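You operate a simulated robot arm through the tools that you are given. There is no shell and no other tool.

Carry out the task below with a simulated robot arm. There is one attempt and no reset: what you move stays moved.

TASK
Pump the middle joint full and smooth it with the green jointer.
Fine: park the pump; leave the dial; spill none; put the jointer back in the holder.

Only the result counts: the job must be done as asked and must still hold three seconds after the hand-in. Knocking over, shifting, dropping, spilling or breaking anything else fails it.

THE ROBOT
A 7-joint arm with a two-finger parallel gripper, fixed in place. Base frame: the origin is at the foot of the arm, x ahead of it, y to its left, z up; the work surface is at about z = 0.85. Lengths are in m, angles in degrees, forces in N, time in s.
With the tool pointing down near the work surface it reaches from about 0.44 to 0.9 m from the base axis. Its first joint turns from -17.0 to 126.0 degrees. Payload 1.57 kg.
Tool frame: the origin (TCP) lies between the finger pads and is the grasp point; the fingertips stand 0.03 m ahead of it; z points along the fingers, y is the line along which they close. The gripper opens to 0.08 m. The fingers are 0.017 m wide and 0.012 m thick; the gripper's body (0.04 by 0.082 m) begins 0.08 m behind the TCP.
Orientation is told as [roll, pitch, yaw] about the base's x, y, z axes, in that order, counted from this pose: with the fingers straight down and closing along the base's y, the tool's x points along the base's -x, its y along +y and its z along -z.

THE INTERFACE
- The arm moves only by the tool nudge_tool. Its argument "targets" is one flat list of numbers, 7 for each row, row after row: the turn, a rotation vector about the base's x, y, z in degrees, then the shift along the base's x, y, z in m, then the closure, from 0 (fully open) to 1 (shut). In form: [ax, ay, az, tx, ty, tz, jaw, ax, ay, az, tx, ty, tz, jaw, ...]. A call has 1 to 20 rows; each row is the pose to reach, as a shift and turn from the pose commanded when the call began. Each row takes 0.2 s and may step no farther than 0.05 m and 8.6 degrees from the row before; otherwise, or with a gripper value out of range, the whole call is refused. A pose out of reach is approached as far as the arm can. The call stops where the force on the tool passes 40 N (or 10 N more than at its start, if that is more) or the arm is blocked; 0.2 s more then pass. Each finger travels about 0.045 m/s and halts on what it meets, pressing with about 36 N; the grip force reading is that of the motor and also rises with nothing between the fingers. The clock runs only during rows and for 0.2 s after the last one: add rows that repeat a pose to give the fingers time. It gives the time, the measured TCP pose, the force on the tool (base axes), the opening and the grip force at its end, in the units of the frame above (readings bear some noise), with the torque about the TCP (base axes, N m) and any sound that the robot's microphone picked up.
- Cameras (640 x 400 px; columns grow to the right, rows downward): "scene" is fixed at [0.0553, -0.6431, 1.5363]; the picture's right is [0.65, -0.76, 0.00], its down [-0.40, -0.35, -0.85] and it looks along [0.64, 0.55, -0.53] (base axes); focal length 323 px, centre (320, 200). "wrist" rides on the gripper at [0.072, -0.007, -0.122] in the tool frame; the picture's right is [0.09, 1.00, 0.00], its down [-0.84, 0.08, -0.54] and it looks along [-0.54, 0.05, 0.84] (tool axes); focal length 238 px, centre (320, 200). There is no depth. A picture from a camera that has moved, and an enlarged one, comes with that camera's place and axes in the base frame and with its lens. The place of the scene camera against the robot may be out by one fixed shift of up to 0.018 m in any direction.
- capture(camera): a new picture of that camera. No time passes.
- slide_trunk(by): slides the trunk up (or, below 0, down) by that many m; the arm rides with it, the base frame stays. It gives what a move gives, with no picture.
- enlarge(camera, box): a new picture of the part [left, top, right, bottom] of that camera's present view, enlarged. No time passes.
- close_job(): hands the job in; it is judged then, once.

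Nothing tells you positions but the pictures and the camera data. Unless the task says otherwise, let go and move clear before handing in.

The tools are called as a command line: name --argument value ..., lists and objects as JSON in quotes. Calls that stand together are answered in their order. nudge_tool: Moves the arm, as the interface text tells. Its arguments: {"type":"object","properties":{"targets":{"type":"array"}},"required":["targets"]} The other tools are called the same way: slide_trunk (by) slides the trunk up or down; capture (camera) takes a picture; enlarge (camera, box) takes an enlarged picture of a part of a camera's view; close_job () hands the job in.

At the start:

```text
clock: 0.0
tool_pos: [0.5119, -0.026, 1.2566]
tcp_rot: [0.1, -0.1, 0.0]
wrist_force: [0.2, -0.1, 0.3]
ft_torque: [-0.02, -0.01, 0.01]
width: 0.0802
grasp_force: 0.1
trunk travel left (down, up): [-0.675, 0.115]
```

scene: 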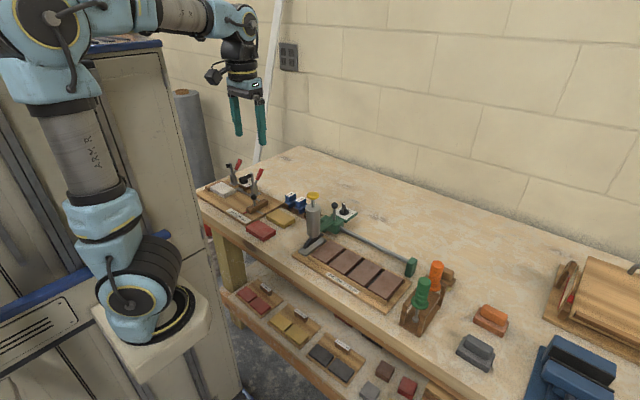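
wrist: 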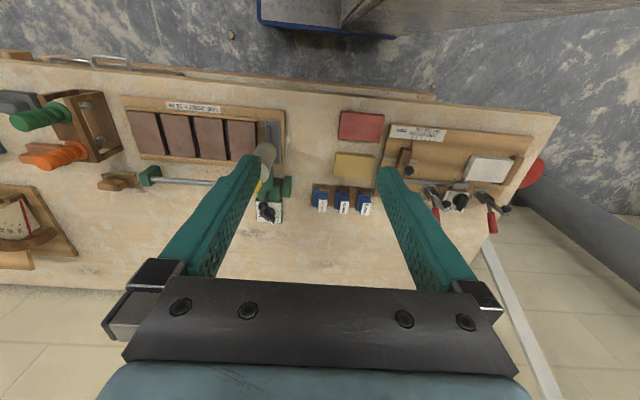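

I see a bench with a board of four brown bricks (three joints between), a pump with a lever and a dial nearby, and a holder with green and orange jointers. I'll take enlarged pictures first to understand the parts.

enlarge --camera "scene" --box '[280, 180, 440, 280]'

enlarge --camera "scene" --box '[280, 240, 480, 365]'

enlarge --camera "wrist" --box '[0, 70, 320, 270]'

enlarge --camera "scene" --box '[190, 150, 350, 250]'

```text
4.00 times, centred on (360, 230) of scene
camera zoom: at [0.0553, -0.6431, 1.5363], right [0.65, -0.76, 0.0], down [-0.4, -0.35, -0.85], along [0.64, 0.55, -0.53], focal length 1290 px, centre (160, 80)
```

zoom: 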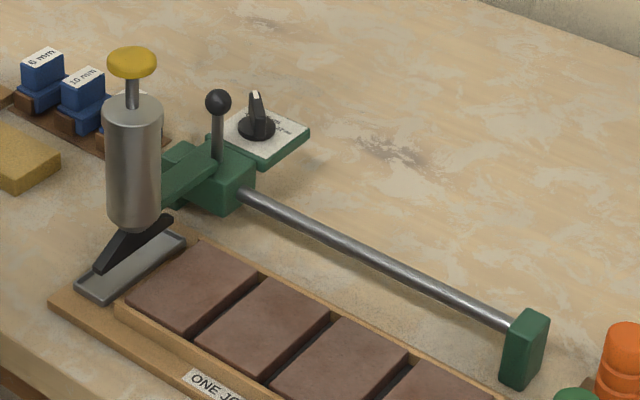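

```text
3.20 times, centred on (380, 302) of scene
camera zoom: at [0.0553, -0.6431, 1.5363], right [0.65, -0.76, 0.0], down [-0.4, -0.35, -0.85], along [0.64, 0.55, -0.53], focal length 1032 px, centre (128, -128)
```

zoom: 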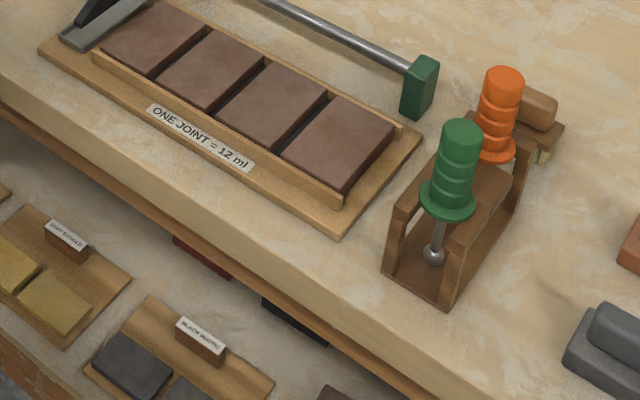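

```text
2.00 times, centred on (160, 170) of wrist
camera zoom: at [0.4403, -0.032, 1.3782], right [-0.09, 1.0, 0.0], down [0.84, 0.08, 0.54], along [0.54, 0.05, -0.84], focal length 477 px, centre (640, 260)
```

zoom: 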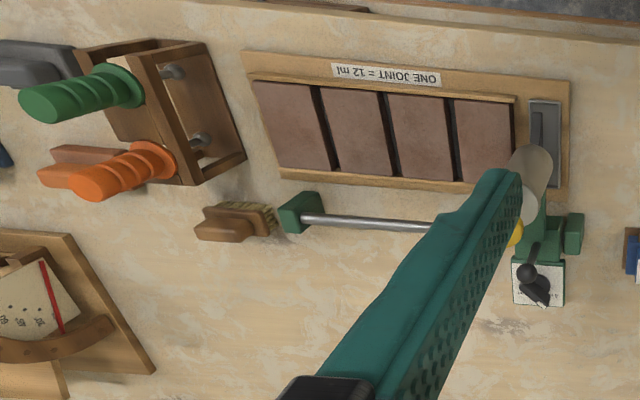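

```text
4.00 times, centred on (270, 200) of scene
camera zoom: at [0.0553, -0.6431, 1.5363], right [0.65, -0.76, 0.0], down [-0.4, -0.35, -0.85], along [0.64, 0.55, -0.53], focal length 1290 px, centre (520, 200)
```

zoom: 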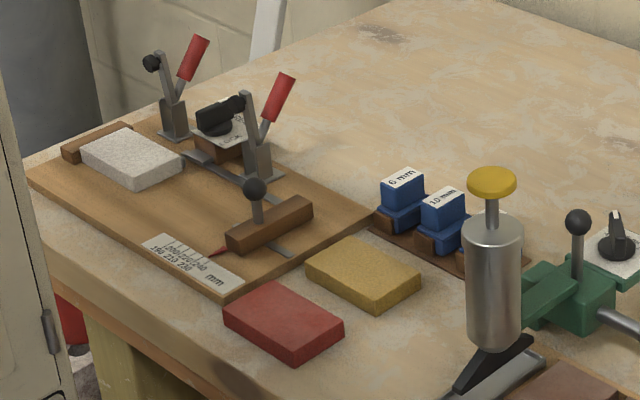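

I'm looking more closely at the dial, the nozzle and the holder before moving.

enlarge --camera "scene" --box '[325, 195, 365, 220]'

enlarge --camera "scene" --box '[290, 185, 370, 235]'

enlarge --camera "scene" --box '[290, 225, 370, 275]'

enlarge --camera "wrist" --box '[240, 140, 320, 240]'

enlarge --camera "scene" --box '[390, 250, 470, 340]'

```text
16.00 times, centred on (345, 208) of scene
camera zoom: at [0.0553, -0.6431, 1.5363], right [0.65, -0.76, 0.0], down [-0.4, -0.35, -0.85], along [0.64, 0.55, -0.53], focal length 5161 px, centre (-80, 80)
```

zoom: 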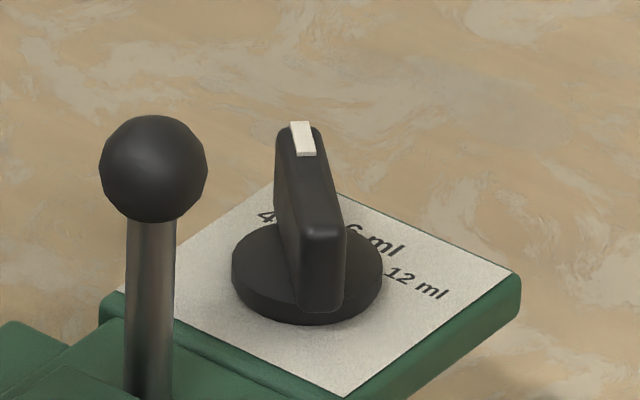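

```text
8.00 times, centred on (330, 210) of scene
camera zoom: at [0.0553, -0.6431, 1.5363], right [0.65, -0.76, 0.0], down [-0.4, -0.35, -0.85], along [0.64, 0.55, -0.53], focal length 2581 px, centre (240, 120)
```

zoom: 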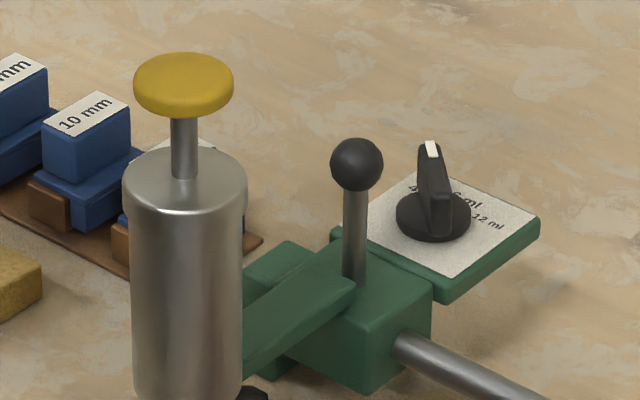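

```text
8.00 times, centred on (330, 250) of scene
camera zoom: at [0.0553, -0.6431, 1.5363], right [0.65, -0.76, 0.0], down [-0.4, -0.35, -0.85], along [0.64, 0.55, -0.53], focal length 2581 px, centre (240, -200)
```

zoom: 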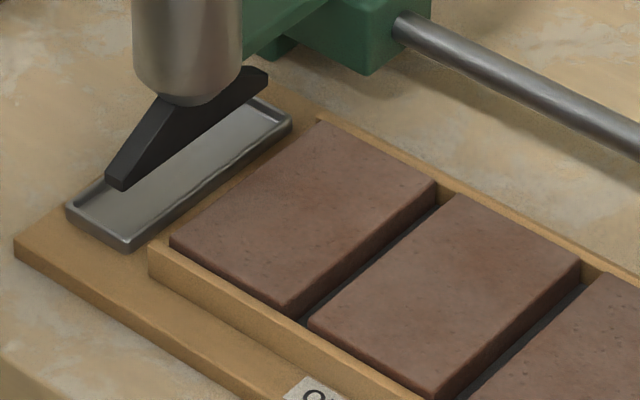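

```text
4.00 times, centred on (280, 190) of wrist
camera zoom: at [0.4403, -0.032, 1.3782], right [-0.09, 1.0, 0.0], down [0.84, 0.08, 0.54], along [0.54, 0.05, -0.84], focal length 953 px, centre (480, 240)
```

zoom: 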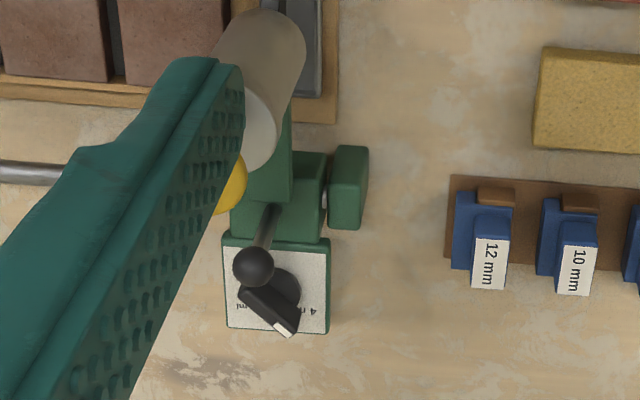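

```text
4.44 times, centred on (430, 295) of scene
camera zoom: at [0.0553, -0.6431, 1.5363], right [0.65, -0.76, 0.0], down [-0.4, -0.35, -0.85], along [0.64, 0.55, -0.53], focal length 1434 px, centre (-169, -222)
```

zoom: 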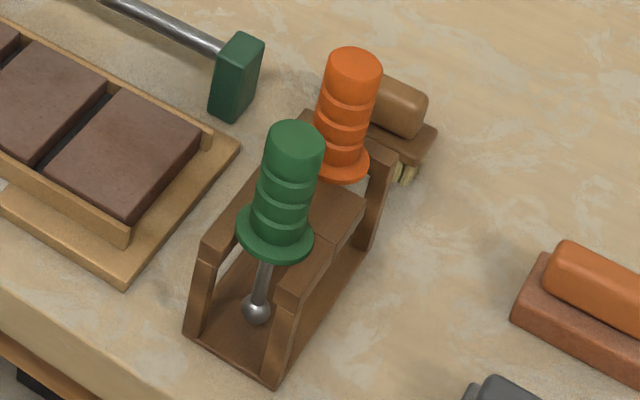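

The pump is parked over its steel drip tray at about y=-0.12, the middle joint is near y=-0.28, and the dial sits behind the carriage. I'll move the wrist camera closer so I can read the dial.

nudge_tool --targets '[0, 0, 0, 0.02, -0.03, -0.017, 0, 0, 0, 0, 0.044, -0.06, -0.035, 0, 0, 0, 0, 0.066, -0.09, -0.05, 0, 0, 0, 0, 0.088, -0.12, -0.06, 0, 0, 0, 0, 0.088, -0.12, -0.06, 0]'

capture --camera "wrist"

enlarge --camera "wrist" --box '[280, 130, 400, 230]'

```text
clock: 1.2
tool_pos: [0.6006, -0.1442, 1.198]
tcp_rot: [-0.1, -0.1, 0.0]
wrist_force: [0.2, 0.3, -0.6]
ft_torque: [-0.01, -0.03, 0.02]
width: 0.0798
grasp_force: 0.0
trunk travel left (down, up): [-0.675, 0.115]
```

```text
taken
camera wrist: at [0.5277, -0.1507, 1.3177], right [-0.09, 1.0, 0.0], down [0.84, 0.08, 0.54], along [0.54, 0.05, -0.84], focal length 238 px, centre (320, 200)
```

wrist: 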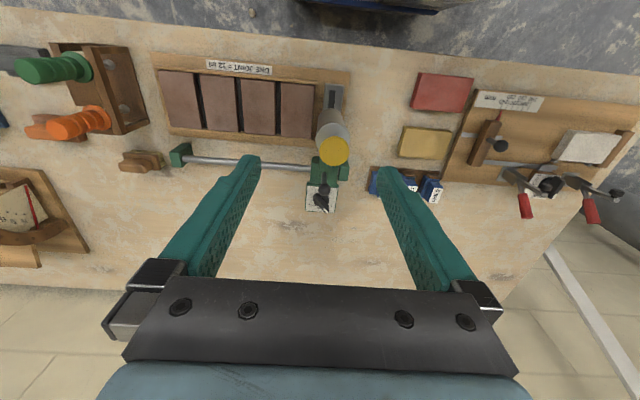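

```text
4.00 times, centred on (340, 180) of wrist
camera zoom: at [0.5277, -0.1507, 1.3177], right [-0.09, 1.0, 0.0], down [0.84, 0.08, 0.54], along [0.54, 0.05, -0.84], focal length 953 px, centre (240, 280)
```

zoom: 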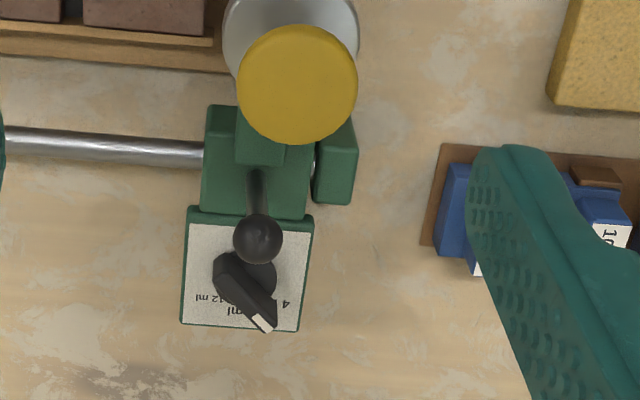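

The dial pointer seems to sit near "4 ml". I'll zoom further to be sure, since that sets the number of strokes.

enlarge --camera "wrist" --box '[304, 180, 340, 215]'

enlarge --camera "wrist" --box '[150, 60, 350, 185]'

enlarge --camera "wrist" --box '[0, 30, 160, 150]'

```text
11.43 times, centred on (322, 198) of wrist
camera zoom: at [0.5277, -0.1507, 1.3177], right [-0.09, 1.0, 0.0], down [0.84, 0.08, 0.54], along [0.54, 0.05, -0.84], focal length 2724 px, centre (297, 229)
```

zoom: 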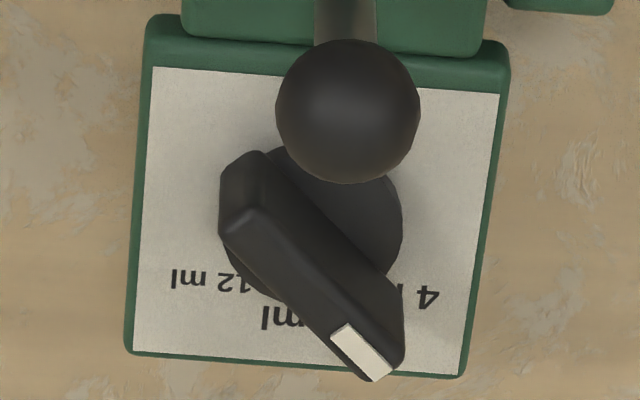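

```text
3.20 times, centred on (250, 122) of wrist
camera zoom: at [0.5277, -0.1507, 1.3177], right [-0.09, 1.0, 0.0], down [0.84, 0.08, 0.54], along [0.54, 0.05, -0.84], focal length 763 px, centre (544, 448)
```

zoom: 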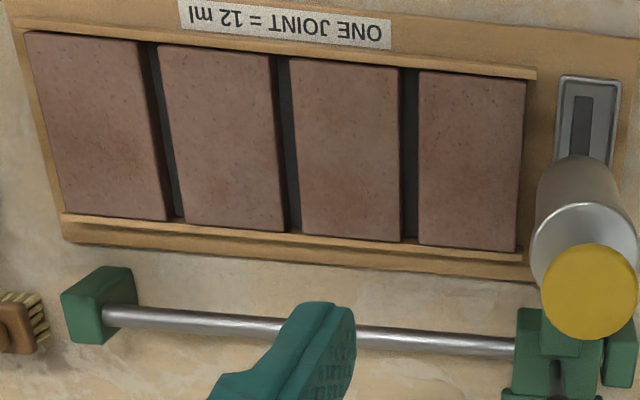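

```text
3.33 times, centred on (80, 90) of wrist
camera zoom: at [0.5277, -0.1507, 1.3177], right [-0.09, 1.0, 0.0], down [0.84, 0.08, 0.54], along [0.54, 0.05, -0.84], focal length 794 px, centre (1120, 567)
```

zoom: 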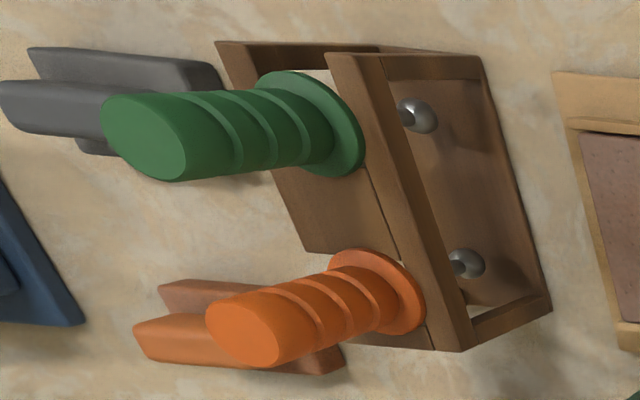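

The dial points at 4 ml, so a 12 ml joint takes three full strokes. Next I'll move over the joint board to check reach and get a second view for triangulation.

nudge_tool --targets '[0, 0, 0, -0.01, -0.045, 0, 0.5, 0, 0, 0, -0.02, -0.09, 0, 1, 0, 0, 0, -0.03, -0.135, 0, 1, 0, 0, 0, -0.03, -0.135, 0, 1, 0, 0, 0, -0.03, -0.135, 0, 1]'

capture --camera "wrist"

enlarge --camera "wrist" --box '[220, 40, 420, 165]'

enlarge --camera "wrist" --box '[60, 20, 260, 145]'

```text
clock: 2.4
tool_pos: [0.5712, -0.2831, 1.1959]
tcp_rot: [0.1, 0.0, 0.0]
wrist_force: [-0.3, 0.5, -0.6]
ft_torque: [0.03, -0.04, 0.01]
width: 0.0001
grasp_force: 13.8
trunk travel left (down, up): [-0.675, 0.115]
```

```text
taken
camera wrist: at [0.4998, -0.2879, 1.3172], right [-0.09, 1.0, 0.0], down [0.84, 0.08, 0.54], along [0.54, 0.05, -0.84], focal length 238 px, centre (320, 200)
```

wrist: 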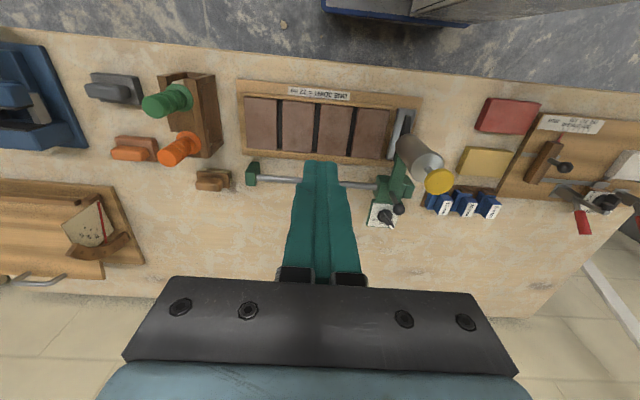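

```text
3.20 times, centred on (320, 102) of wrist
camera zoom: at [0.4998, -0.2879, 1.3172], right [-0.09, 1.0, 0.0], down [0.84, 0.08, 0.54], along [0.54, 0.05, -0.84], focal length 763 px, centre (320, 512)
```

zoom: 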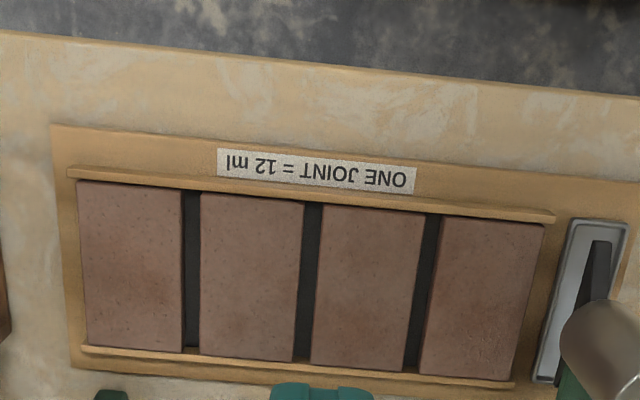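

```text
3.20 times, centred on (160, 82) of wrist
camera zoom: at [0.4998, -0.2879, 1.3172], right [-0.09, 1.0, 0.0], down [0.84, 0.08, 0.54], along [0.54, 0.05, -0.84], focal length 763 px, centre (832, 576)
```

zoom: 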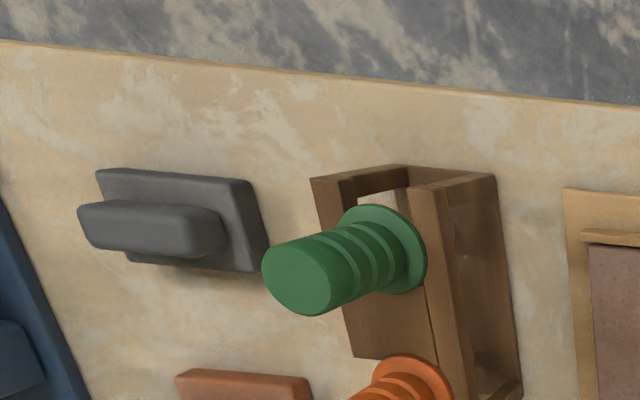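

Reach is fine here. By triangulation the brick tops are at z≈0.876 and the middle joint is at y≈-0.283. I'll zoom on the pump from this view to fix the ball handle and button positions.

enlarge --camera "wrist" --box '[360, 130, 480, 230]'

enlarge --camera "wrist" --box '[370, 90, 450, 160]'

capture --camera "scene"

```text
4.00 times, centred on (420, 180) of wrist
camera zoom: at [0.4998, -0.2879, 1.3172], right [-0.09, 1.0, 0.0], down [0.84, 0.08, 0.54], along [0.54, 0.05, -0.84], focal length 953 px, centre (-80, 280)
```

zoom: 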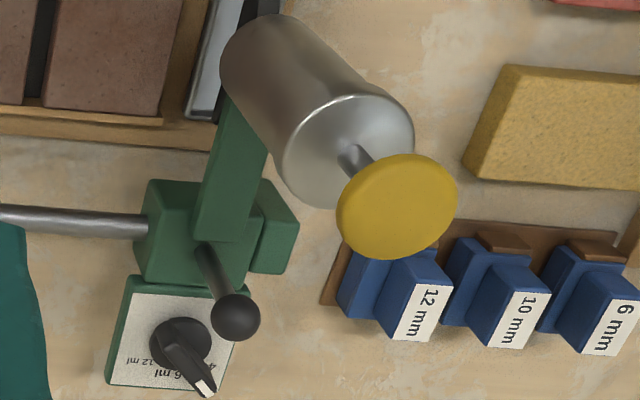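

```text
5.71 times, centred on (410, 125) of wrist
camera zoom: at [0.4998, -0.2879, 1.3172], right [-0.09, 1.0, 0.0], down [0.84, 0.08, 0.54], along [0.54, 0.05, -0.84], focal length 1362 px, centre (-194, 629)
```

zoom: 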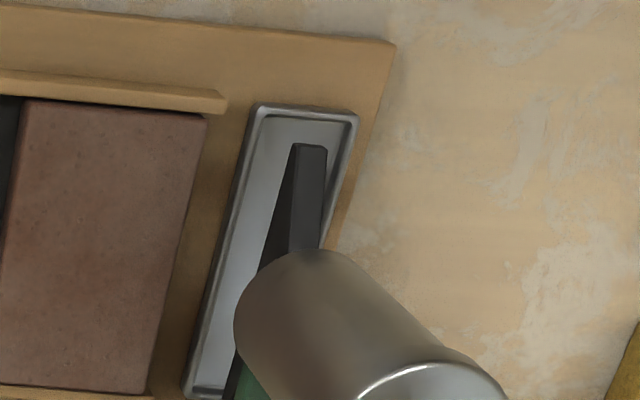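

```text
taken
```

scene: 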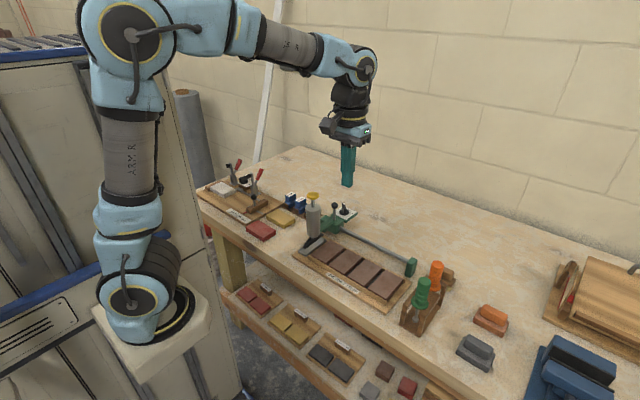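

The ball handle is at about (0.731,-0.124,0.969) and the plunger button at about (0.630,-0.124,1.052). I'll go above the handle with the tool tilted so the camera stays clear of the button.

nudge_tool --targets '[0, 4, 0, 0.03, 0.026, 0, 0.3, 0, 8, 0, 0.06, 0.052, -0.015, 0.3, 0, 12, 0, 0.09, 0.08, -0.03, 0.3, 0, 15, 0, 0.12, 0.108, -0.05, 0.3, 0, 15, 0, 0.142, 0.134, -0.07, 0.3, 0, 15, 0, 0.1608, 0.1573, -0.085, 0.3, 0, 15, 0, 0.1608, 0.1573, -0.085, 0.3]'

capture --camera "wrist"

capture --camera "scene"

```text
clock: 4.0
tool_pos: [0.7294, -0.1238, 1.1091]
tcp_rot: [0.0, 15.0, -0.1]
wrist_force: [0.0, -0.2, 1.2]
ft_torque: [0.03, 0.01, 0.02]
width: 0.0559
grasp_force: 0.1
trunk travel left (down, up): [-0.675, 0.115]
```

```text
taken
camera wrist: at [0.6917, -0.1304, 1.2455], right [-0.09, 1.0, 0.02], down [0.95, 0.08, 0.31], along [0.3, 0.05, -0.95], focal length 238 px, centre (320, 200)
```

wrist: 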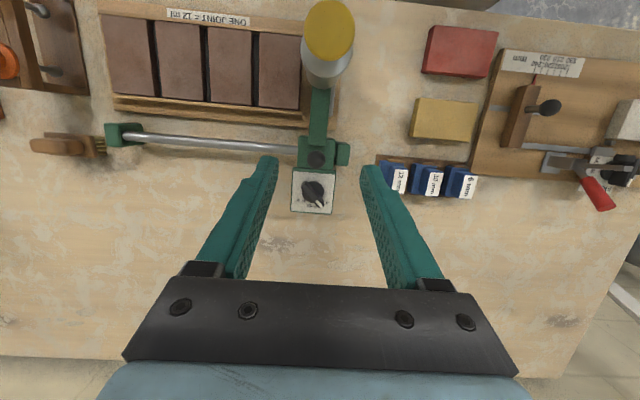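

```text
taken
```

scene: 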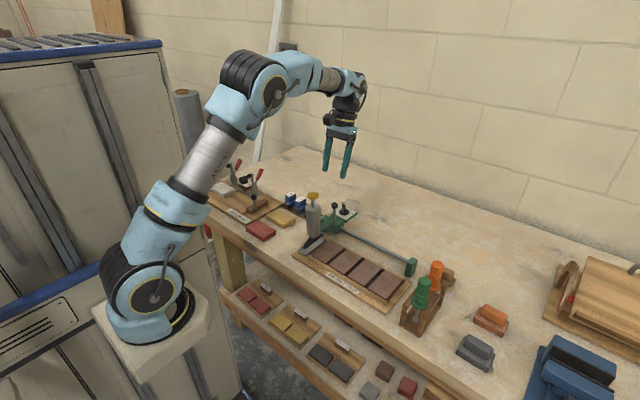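

This view is nearly straight down on the dial, so I'll zoom in to confirm the setting and where the ball is.

enlarge --camera "wrist" --box '[280, 130, 352, 220]'

enlarge --camera "scene" --box '[290, 110, 410, 240]'

```text
4.44 times, centred on (316, 175) of wrist
camera zoom: at [0.6917, -0.1304, 1.2455], right [-0.09, 1.0, 0.02], down [0.95, 0.08, 0.31], along [0.3, 0.05, -0.95], focal length 1059 px, centre (338, 311)
```

zoom: 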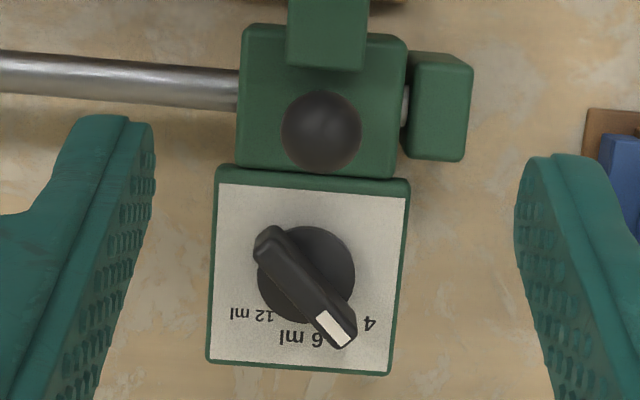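

```text
3.08 times, centred on (350, 175) of scene
camera zoom: at [0.0553, -0.6431, 1.5363], right [0.65, -0.76, 0.0], down [-0.4, -0.35, -0.85], along [0.64, 0.55, -0.53], focal length 992 px, centre (228, 277)
```

zoom: 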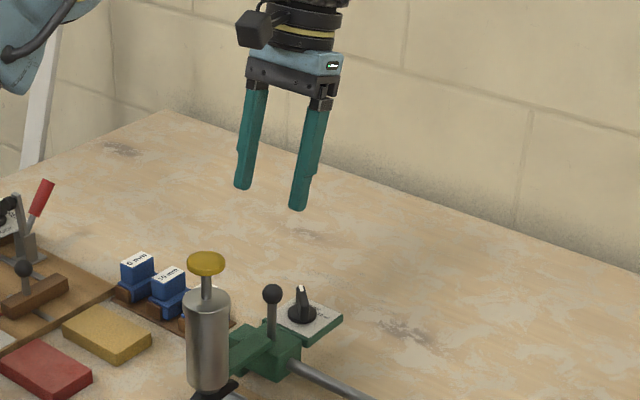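

The pointer is on 4 ml, so three strokes. The gripper is right above the ball; I'll descend around it.

nudge_tool --targets '[0, 0, 0, 0, -0.0005, -0.045, 0.3, 0, 0, 0, 0, -0.0005, -0.085, 0.3, 0, 0, 0, 0, -0.0005, -0.115, 0.3, 0, 0, 0, 0, -0.0005, -0.14, 0.3, 0, 0, 0, 0, -0.0005, -0.14, 0.3]'

capture --camera "wrist"

enlarge --camera "scene" --box '[280, 140, 400, 260]'

```text
clock: 5.2
tool_pos: [0.7301, -0.1241, 0.9713]
tcp_rot: [-0.2, 14.9, -0.1]
wrist_force: [0.7, 0.1, -0.5]
ft_torque: [0.01, 0.01, 0.0]
width: 0.056
grasp_force: 0.0
trunk travel left (down, up): [-0.675, 0.115]
```

```text
taken
camera wrist: at [0.6918, -0.1299, 1.107], right [-0.09, 1.0, 0.02], down [0.95, 0.08, 0.31], along [0.3, 0.05, -0.95], focal length 238 px, centre (320, 200)
```

wrist: 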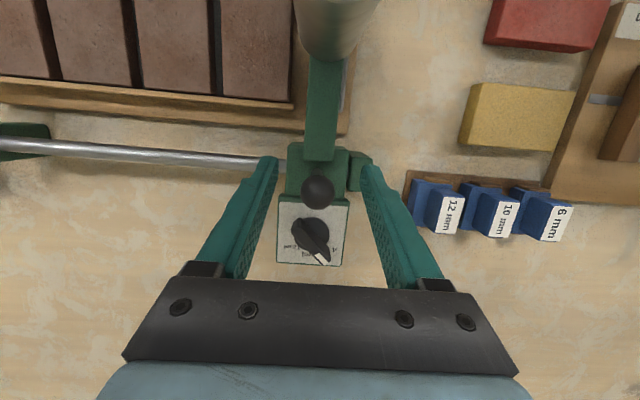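

```text
3.33 times, centred on (340, 200) of scene
camera zoom: at [0.0553, -0.6431, 1.5363], right [0.65, -0.76, 0.0], down [-0.4, -0.35, -0.85], along [0.64, 0.55, -0.53], focal length 1075 px, centre (253, 200)
```

zoom: 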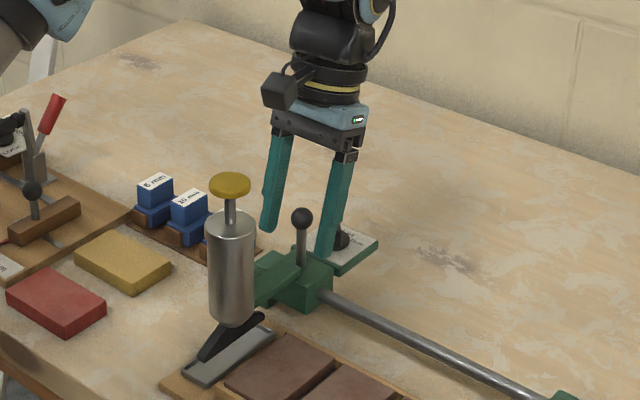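

The ball is centred between the fingers (about 2 mm toward -y). I'll correct that and close on it.

nudge_tool --targets '[0, 0, 0, 0, -0.0015, -0.001, 0.45, 0, 0, 0, 0, -0.0015, -0.001, 0.65, 0, 0, 0, 0, -0.0015, -0.001, 1, 0, 0, 0, 0, -0.0015, -0.001, 1, 0, 0, 0, 0, -0.0015, -0.001, 1]'

capture --camera "wrist"

enlarge --camera "scene" --box '[280, 140, 400, 260]'

```text
clock: 6.4
tool_pos: [0.7312, -0.1264, 0.9697]
tcp_rot: [0.2, 15.0, 0.1]
wrist_force: [0.1, 3.5, -0.5]
ft_torque: [0.01, -0.04, 0.03]
width: 0.0215
grasp_force: 34.6
trunk travel left (down, up): [-0.675, 0.115]
```

```text
taken
camera wrist: at [0.6923, -0.1318, 1.1063], right [-0.09, 1.0, 0.02], down [0.95, 0.08, 0.31], along [0.3, 0.05, -0.95], focal length 238 px, centre (320, 200)
```

wrist: 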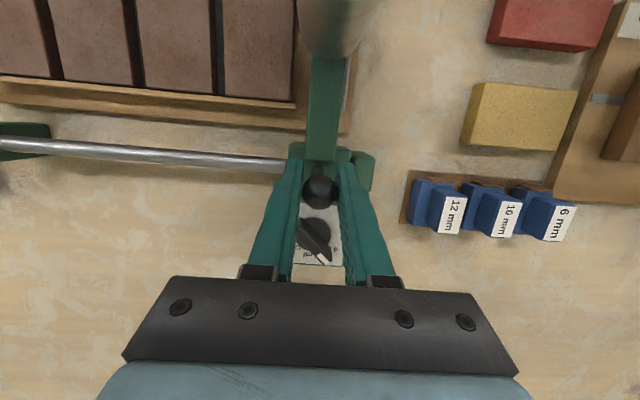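

```text
3.33 times, centred on (340, 200) of scene
camera zoom: at [0.0553, -0.6431, 1.5363], right [0.65, -0.76, 0.0], down [-0.4, -0.35, -0.85], along [0.64, 0.55, -0.53], focal length 1075 px, centre (253, 200)
```

zoom: 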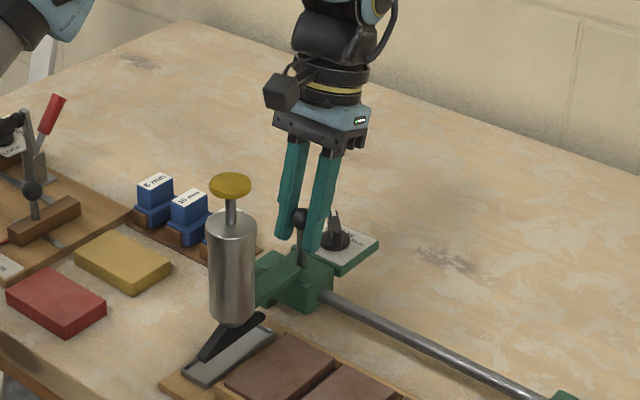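

The ball is firmly gripped (width 21.5 mm). I'll slide the carriage toward the middle joint, stopping slightly short to check.

nudge_tool --targets '[0, 0, 0, 0, -0.015, 0, 1, 0, 0, 0, 0, -0.04, 0, 1, 0, 0, 0, 0, -0.07, 0, 1, 0, 0, 0, 0, -0.1, 0, 1, 0, 0, 0, 0, -0.13, 0, 1, 0, 0, 0, 0, -0.15, 0, 1, 0, 0, 0, 0, -0.15, 0, 1]'

capture --camera "wrist"

enlarge --camera "scene" --box '[280, 170, 440, 310]'

```text
clock: 8.0
tool_pos: [0.7306, -0.2782, 0.9706]
tcp_rot: [-0.1, 15.3, -0.1]
wrist_force: [-11.2, -0.4, -27.3]
ft_torque: [-0.02, 0.15, 0.01]
width: 0.0215
grasp_force: 34.9
trunk travel left (down, up): [-0.675, 0.115]
```

```text
taken
camera wrist: at [0.693, -0.2825, 1.1068], right [-0.09, 1.0, 0.02], down [0.95, 0.08, 0.3], along [0.3, 0.05, -0.95], focal length 238 px, centre (320, 200)
```

wrist: 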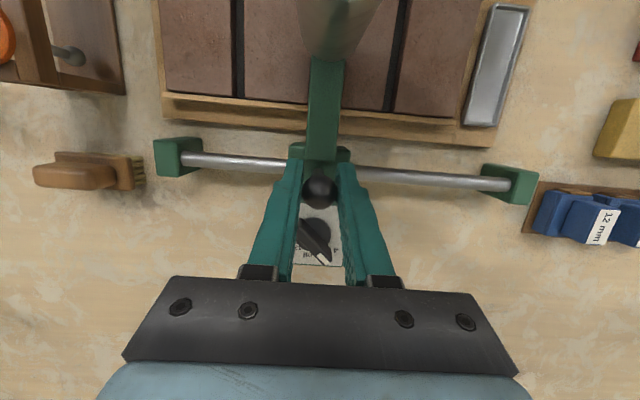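

```text
2.86 times, centred on (360, 240) of scene
camera zoom: at [0.0553, -0.6431, 1.5363], right [0.65, -0.76, 0.0], down [-0.4, -0.35, -0.85], along [0.64, 0.55, -0.53], focal length 922 px, centre (206, 86)
```

zoom: 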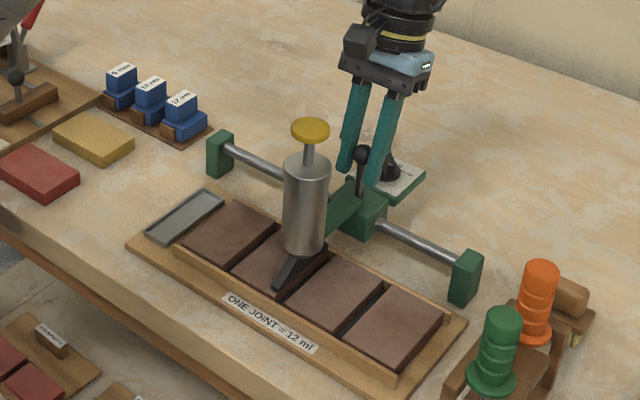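

The carriage slid well; the nozzle looks a few millimetres short of the middle joint. I'll zoom in to measure the remaining offset.

enlarge --camera "scene" --box '[330, 240, 390, 280]'

enlarge --camera "wrist" --box '[230, 0, 430, 125]'

```text
10.00 times, centred on (360, 260) of scene
camera zoom: at [0.0553, -0.6431, 1.5363], right [0.65, -0.76, 0.0], down [-0.4, -0.35, -0.85], along [0.64, 0.55, -0.53], focal length 3226 px, centre (-80, -400)
```

zoom: 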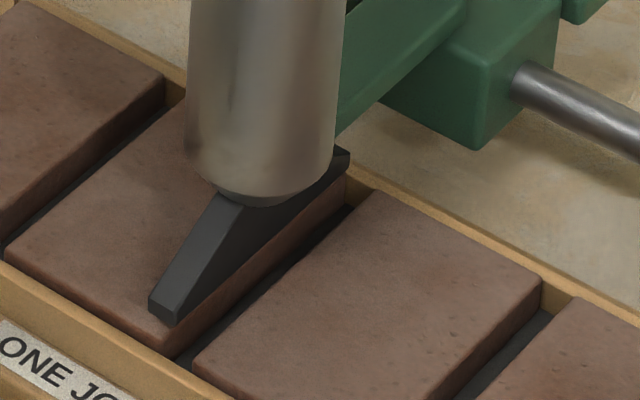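

```text
3.20 times, centred on (330, 62) of wrist
camera zoom: at [0.693, -0.2825, 1.1068], right [-0.09, 1.0, 0.02], down [0.95, 0.08, 0.3], along [0.3, 0.05, -0.95], focal length 763 px, centre (288, 640)
```

zoom: 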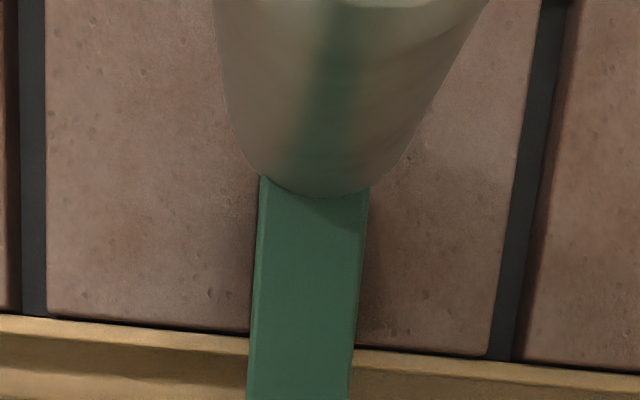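

The nozzle is about 6 mm short of the joint, and there is some upward tension on the grip. I'll make the last small step, easing down slightly to relieve it.

nudge_tool --targets '[0, 0, 0, 0, -0.003, -0.001, 1, 0, 0, 0, 0, -0.0062, -0.0015, 1, 0, 0, 0, 0, -0.0062, -0.0015, 1, 0, 0, 0, 0, -0.0062, -0.0015, 1]'

enlarge --camera "scene" --box '[330, 240, 390, 280]'

enlarge --camera "wrist" --box '[230, 0, 430, 125]'

```text
clock: 9.0
tool_pos: [0.7299, -0.284, 0.9705]
tcp_rot: [0.0, 15.0, -0.2]
wrist_force: [-13.8, -3.8, -9.5]
ft_torque: [-0.06, 0.68, -0.04]
width: 0.0215
grasp_force: 34.7
trunk travel left (down, up): [-0.675, 0.115]
```

```text
10.00 times, centred on (360, 260) of scene
camera zoom: at [0.0553, -0.6431, 1.5363], right [0.65, -0.76, 0.0], down [-0.4, -0.35, -0.85], along [0.64, 0.55, -0.53], focal length 3226 px, centre (-80, -400)
```

zoom: 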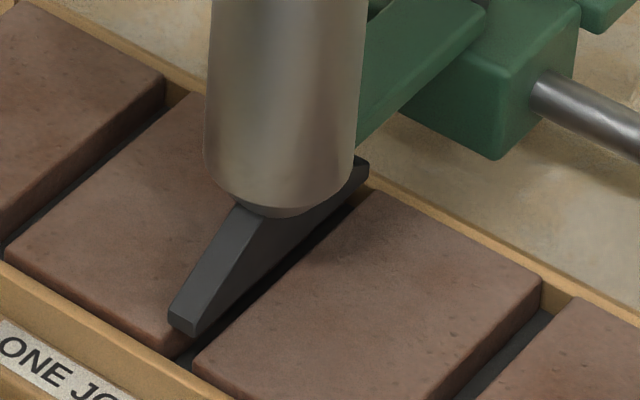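

```text
3.20 times, centred on (330, 62) of wrist
camera zoom: at [0.6925, -0.2891, 1.1071], right [-0.09, 1.0, 0.02], down [0.95, 0.08, 0.31], along [0.3, 0.05, -0.95], focal length 763 px, centre (288, 640)
```

zoom: 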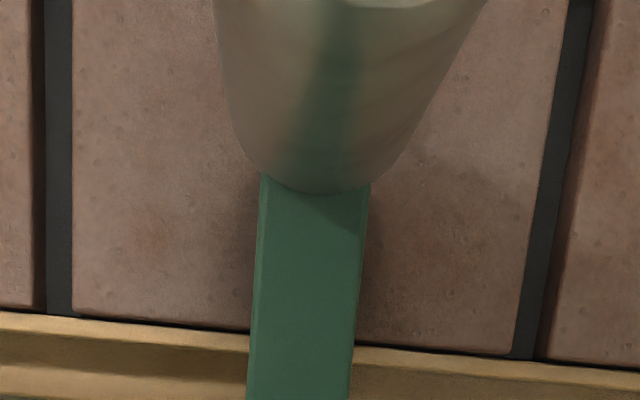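

The nozzle now sits over the middle joint. I'll release the ball and rise straight up, then check the alignment again.

nudge_tool --targets '[0, 0, 0, 0, 0, 0, 0.6, 0, 0, 0, 0, 0, 0, 0.4, 0, 0, 0, 0, 0, 0, 0.4, 0, 0, 0, 0, 0, 0.03, 0.4, 0, 0, 0, 0, 0, 0.07, 0.4, 0, 0, 0, 0, 0, 0.115, 0.4, 0, 0, 0, 0, 0, 0.155, 0.6, 0, 0, 0, 0, 0, 0.155, 1, 0, 0, 0, 0, 0, 0.155, 1]'

capture --camera "wrist"

enlarge --camera "scene" --box '[330, 240, 390, 280]'

enlarge --camera "wrist" --box '[230, 0, 430, 125]'

```text
clock: 11.0
tool_pos: [0.7286, -0.2823, 1.1258]
tcp_rot: [0.0, 15.0, 0.0]
wrist_force: [0.0, -0.5, -0.2]
ft_torque: [0.01, 0.02, 0.02]
width: 0.0
grasp_force: 10.8
trunk travel left (down, up): [-0.675, 0.115]
```

```text
taken
camera wrist: at [0.6909, -0.288, 1.2621], right [-0.09, 1.0, 0.02], down [0.95, 0.08, 0.31], along [0.3, 0.05, -0.95], focal length 238 px, centre (320, 200)
```

wrist: 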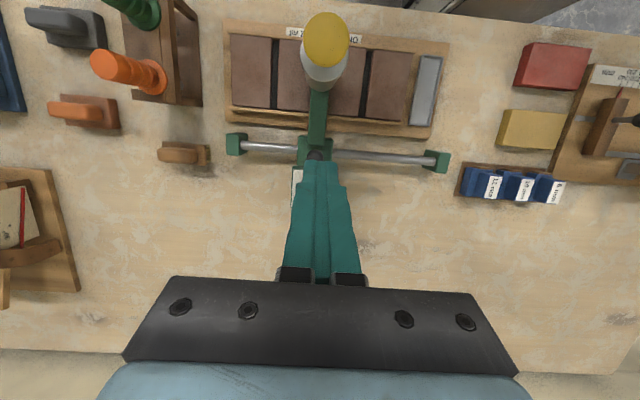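

```text
10.00 times, centred on (360, 260) of scene
camera zoom: at [0.0553, -0.6431, 1.5363], right [0.65, -0.76, 0.0], down [-0.4, -0.35, -0.85], along [0.64, 0.55, -0.53], focal length 3226 px, centre (-80, -400)
```

zoom: 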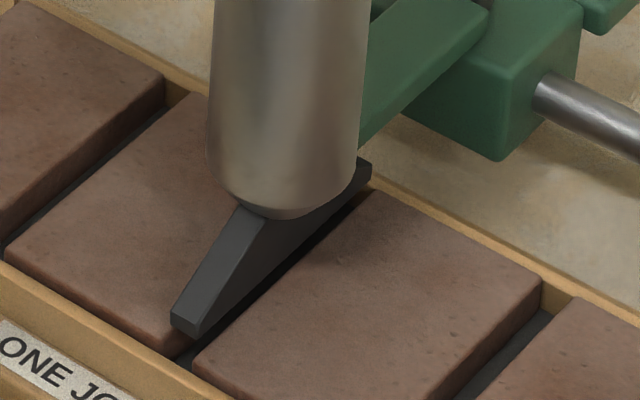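

```text
3.20 times, centred on (330, 62) of wrist
camera zoom: at [0.6909, -0.288, 1.2621], right [-0.09, 1.0, 0.02], down [0.95, 0.08, 0.31], along [0.3, 0.05, -0.95], focal length 763 px, centre (288, 640)
```

zoom: 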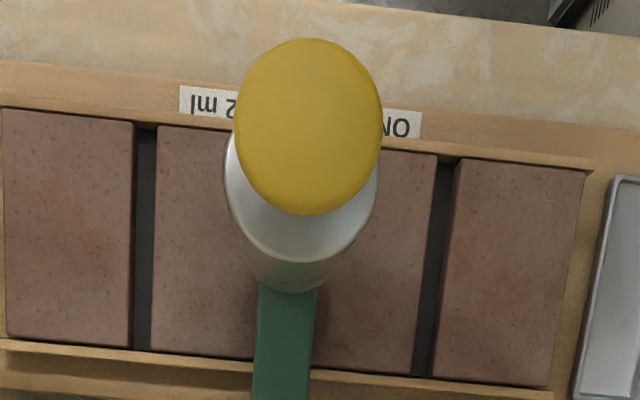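

The carriage stayed put, and the nozzle is within about 1 mm of the joint centre. The button is at (0.630,-0.284,1.052); I'll go above it with closed fingers and the tool vertical.

nudge_tool --targets '[0, -5, 0, -0.03, -0.001, 0, 1, 0, -10, 0, -0.06, -0.002, 0, 1, 0, -15, 0, -0.09, -0.0023, -0.01, 1, 0, -15, 0, -0.0988, -0.0023, -0.0257, 1, 0, -15, 0, -0.0988, -0.0023, -0.0257, 1]'

capture --camera "wrist"

enlarge --camera "scene" --box '[310, 140, 410, 240]'

enlarge --camera "wrist" --box '[270, 130, 370, 230]'

```text
clock: 12.2
tool_pos: [0.6305, -0.2855, 1.0981]
tcp_rot: [0.0, 0.1, -0.2]
wrist_force: [0.1, 0.1, -0.4]
ft_torque: [-0.01, 0.03, 0.03]
width: 0.0
grasp_force: 22.0
trunk travel left (down, up): [-0.675, 0.115]
```

```text
taken
camera wrist: at [0.5592, -0.2907, 1.2197], right [-0.09, 1.0, 0.0], down [0.84, 0.08, 0.54], along [0.54, 0.05, -0.84], focal length 238 px, centre (320, 200)
```

wrist: 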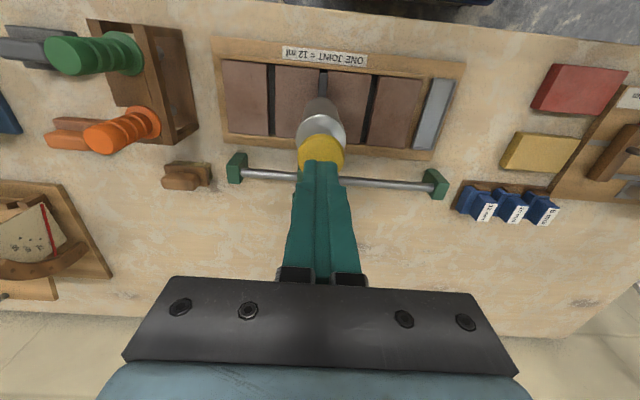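

```text
4.00 times, centred on (360, 190) of scene
camera zoom: at [0.0553, -0.6431, 1.5363], right [0.65, -0.76, 0.0], down [-0.4, -0.35, -0.85], along [0.64, 0.55, -0.53], focal length 1290 px, centre (160, 240)
```

zoom: 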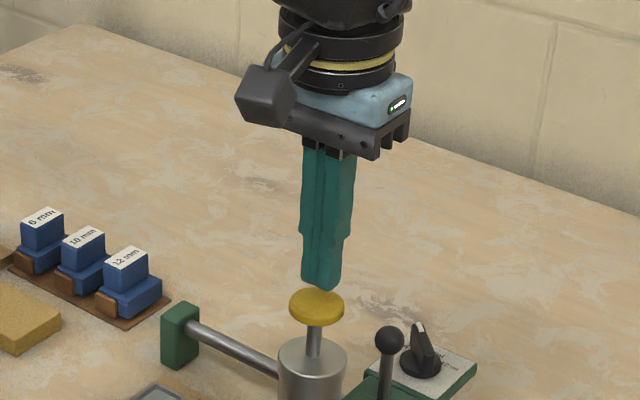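

```text
4.00 times, centred on (320, 180) of wrist
camera zoom: at [0.5592, -0.2907, 1.2197], right [-0.09, 1.0, 0.0], down [0.84, 0.08, 0.54], along [0.54, 0.05, -0.84], focal length 953 px, centre (320, 280)
```

zoom: 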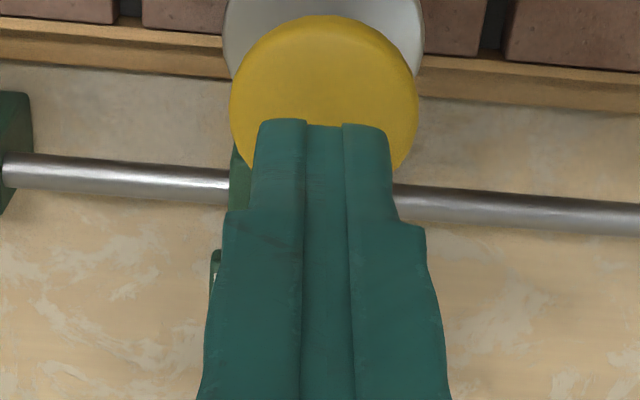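

Fingertips are centred over the button. I'll press a full stroke down; the call will stop by itself at the end stop.

nudge_tool --targets '[0, 0, 0, -0.001, 0.0005, -0.012, 1, 0, 0, 0, -0.001, 0.0005, -0.018, 1, 0, 0, 0, -0.001, 0.0005, -0.023, 1, 0, 0, 0, -0.001, 0.0005, -0.028, 1, 0, 0, 0, -0.001, 0.0005, -0.033, 1, 0, 0, 0, -0.001, 0.0005, -0.037, 1, 0, 0, 0, -0.001, 0.0005, -0.041, 1, 0, 0, 0, -0.001, 0.0005, -0.044, 1, 0, 0, 0, -0.001, 0.0005, -0.047, 1]'

enlarge --camera "scene" --box '[310, 180, 410, 290]'

```text
clock: 13.2
tool_pos: [0.6313, -0.2862, 1.0769]
tcp_rot: [-0.3, -0.6, 0.0]
wrist_force: [-5.7, 1.3, 26.0]
ft_torque: [0.04, 0.23, 0.04]
width: 0.0
grasp_force: 21.6
trunk travel left (down, up): [-0.675, 0.115]
stopped in row 5: the force on the tool passed its limit at 45 N (the readings are from after the stop); the commanded pose is now the measured one
```

```text
3.64 times, centred on (360, 235) of scene
camera zoom: at [0.0553, -0.6431, 1.5363], right [0.65, -0.76, 0.0], down [-0.4, -0.35, -0.85], along [0.64, 0.55, -0.53], focal length 1173 px, centre (174, 73)
```

zoom: 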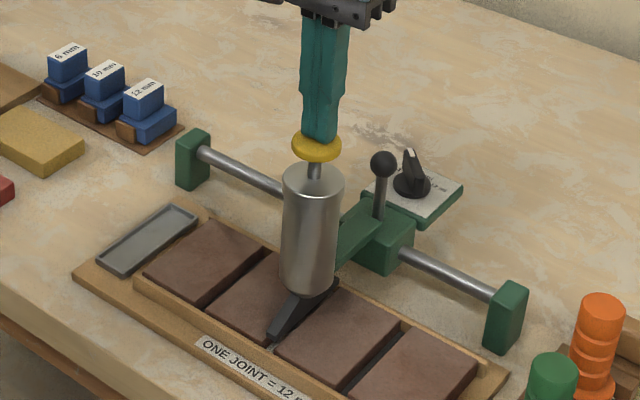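

The press stopped at 45 N part-way down. I'll check how far the button actually moved before continuing.

enlarge --camera "scene" --box '[310, 195, 390, 255]'

enlarge --camera "scene" --box '[330, 240, 390, 280]'

enlarge --camera "wrist" --box '[270, 80, 370, 180]'

```text
6.67 times, centred on (350, 225) of scene
camera zoom: at [0.0553, -0.6431, 1.5363], right [0.65, -0.76, 0.0], down [-0.4, -0.35, -0.85], along [0.64, 0.55, -0.53], focal length 2150 px, centre (120, 33)
```

zoom: 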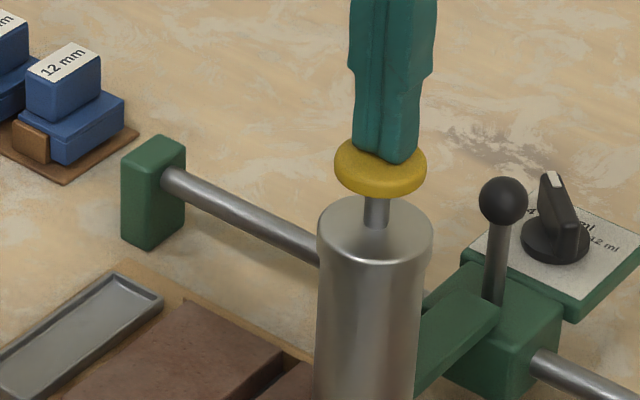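

```text
10.00 times, centred on (360, 260) of scene
camera zoom: at [0.0553, -0.6431, 1.5363], right [0.65, -0.76, 0.0], down [-0.4, -0.35, -0.85], along [0.64, 0.55, -0.53], focal length 3226 px, centre (-80, -400)
```

zoom: 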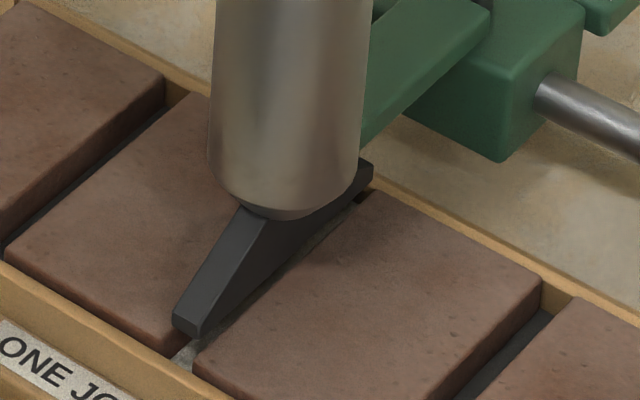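

```text
4.00 times, centred on (320, 130) of wrist
camera zoom: at [0.558, -0.2902, 1.1979], right [-0.09, 1.0, -0.01], down [0.83, 0.08, 0.55], along [0.55, 0.05, -0.84], focal length 953 px, centre (320, 480)
```

zoom: 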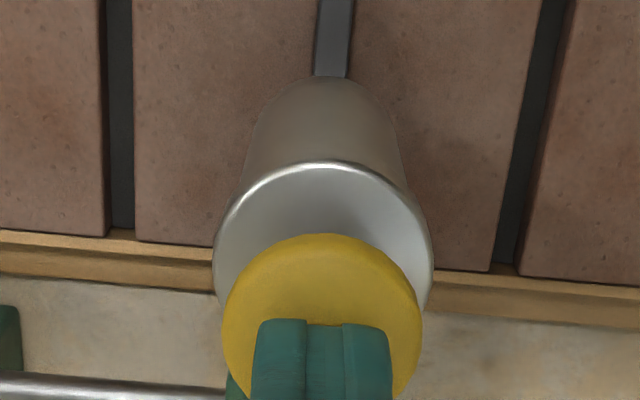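

Grey mortar is appearing in the joint under the nozzle, so the pump works and is aligned. The button may not be at its end stop, so I'll keep pressing slowly.

nudge_tool --targets '[0, 0, 0, 0, 0, -0.001, 1, 0, 0, 0, 0, 0, -0.002, 1, 0, 0, 0, 0, 0, -0.003, 1, 0, 0, 0, 0, 0, -0.004, 1, 0, 0, 0, 0, 0, -0.005, 1, 0, 0, 0, 0, 0, -0.006, 1, 0, 0, 0, 0, 0, -0.007, 1, 0, 0, 0, 0, 0, -0.008, 1]'

enlarge --camera "scene" --box '[310, 195, 390, 255]'

enlarge --camera "scene" --box '[330, 240, 390, 280]'

```text
clock: 13.8
tool_pos: [0.6318, -0.2853, 1.078]
tcp_rot: [-0.4, -0.9, 0.0]
wrist_force: [-6.4, 1.9, 24.6]
ft_torque: [0.05, 0.26, 0.01]
width: 0.0
grasp_force: 21.6
trunk travel left (down, up): [-0.675, 0.115]
stopped in row 2: the force on the tool passed its limit at 41 N (the readings are from after the stop); the commanded pose is now the measured one
```

```text
6.67 times, centred on (350, 225) of scene
camera zoom: at [0.0553, -0.6431, 1.5363], right [0.65, -0.76, 0.0], down [-0.4, -0.35, -0.85], along [0.64, 0.55, -0.53], focal length 2150 px, centre (120, 33)
```

zoom: 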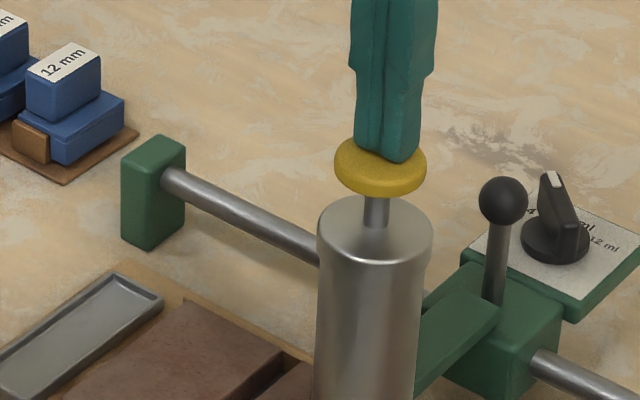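

```text
10.00 times, centred on (360, 260) of scene
camera zoom: at [0.0553, -0.6431, 1.5363], right [0.65, -0.76, 0.0], down [-0.4, -0.35, -0.85], along [0.64, 0.55, -0.53], focal length 3226 px, centre (-80, -400)
```

zoom: 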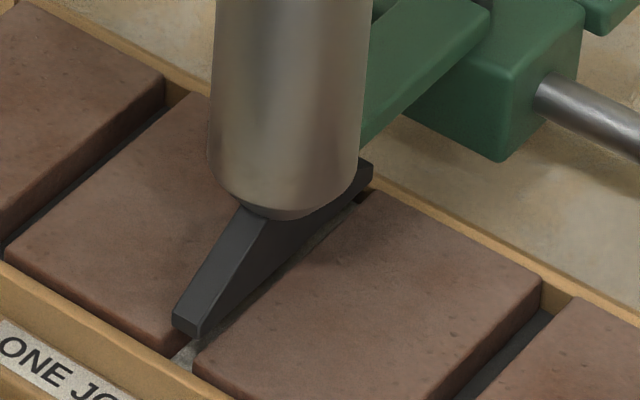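

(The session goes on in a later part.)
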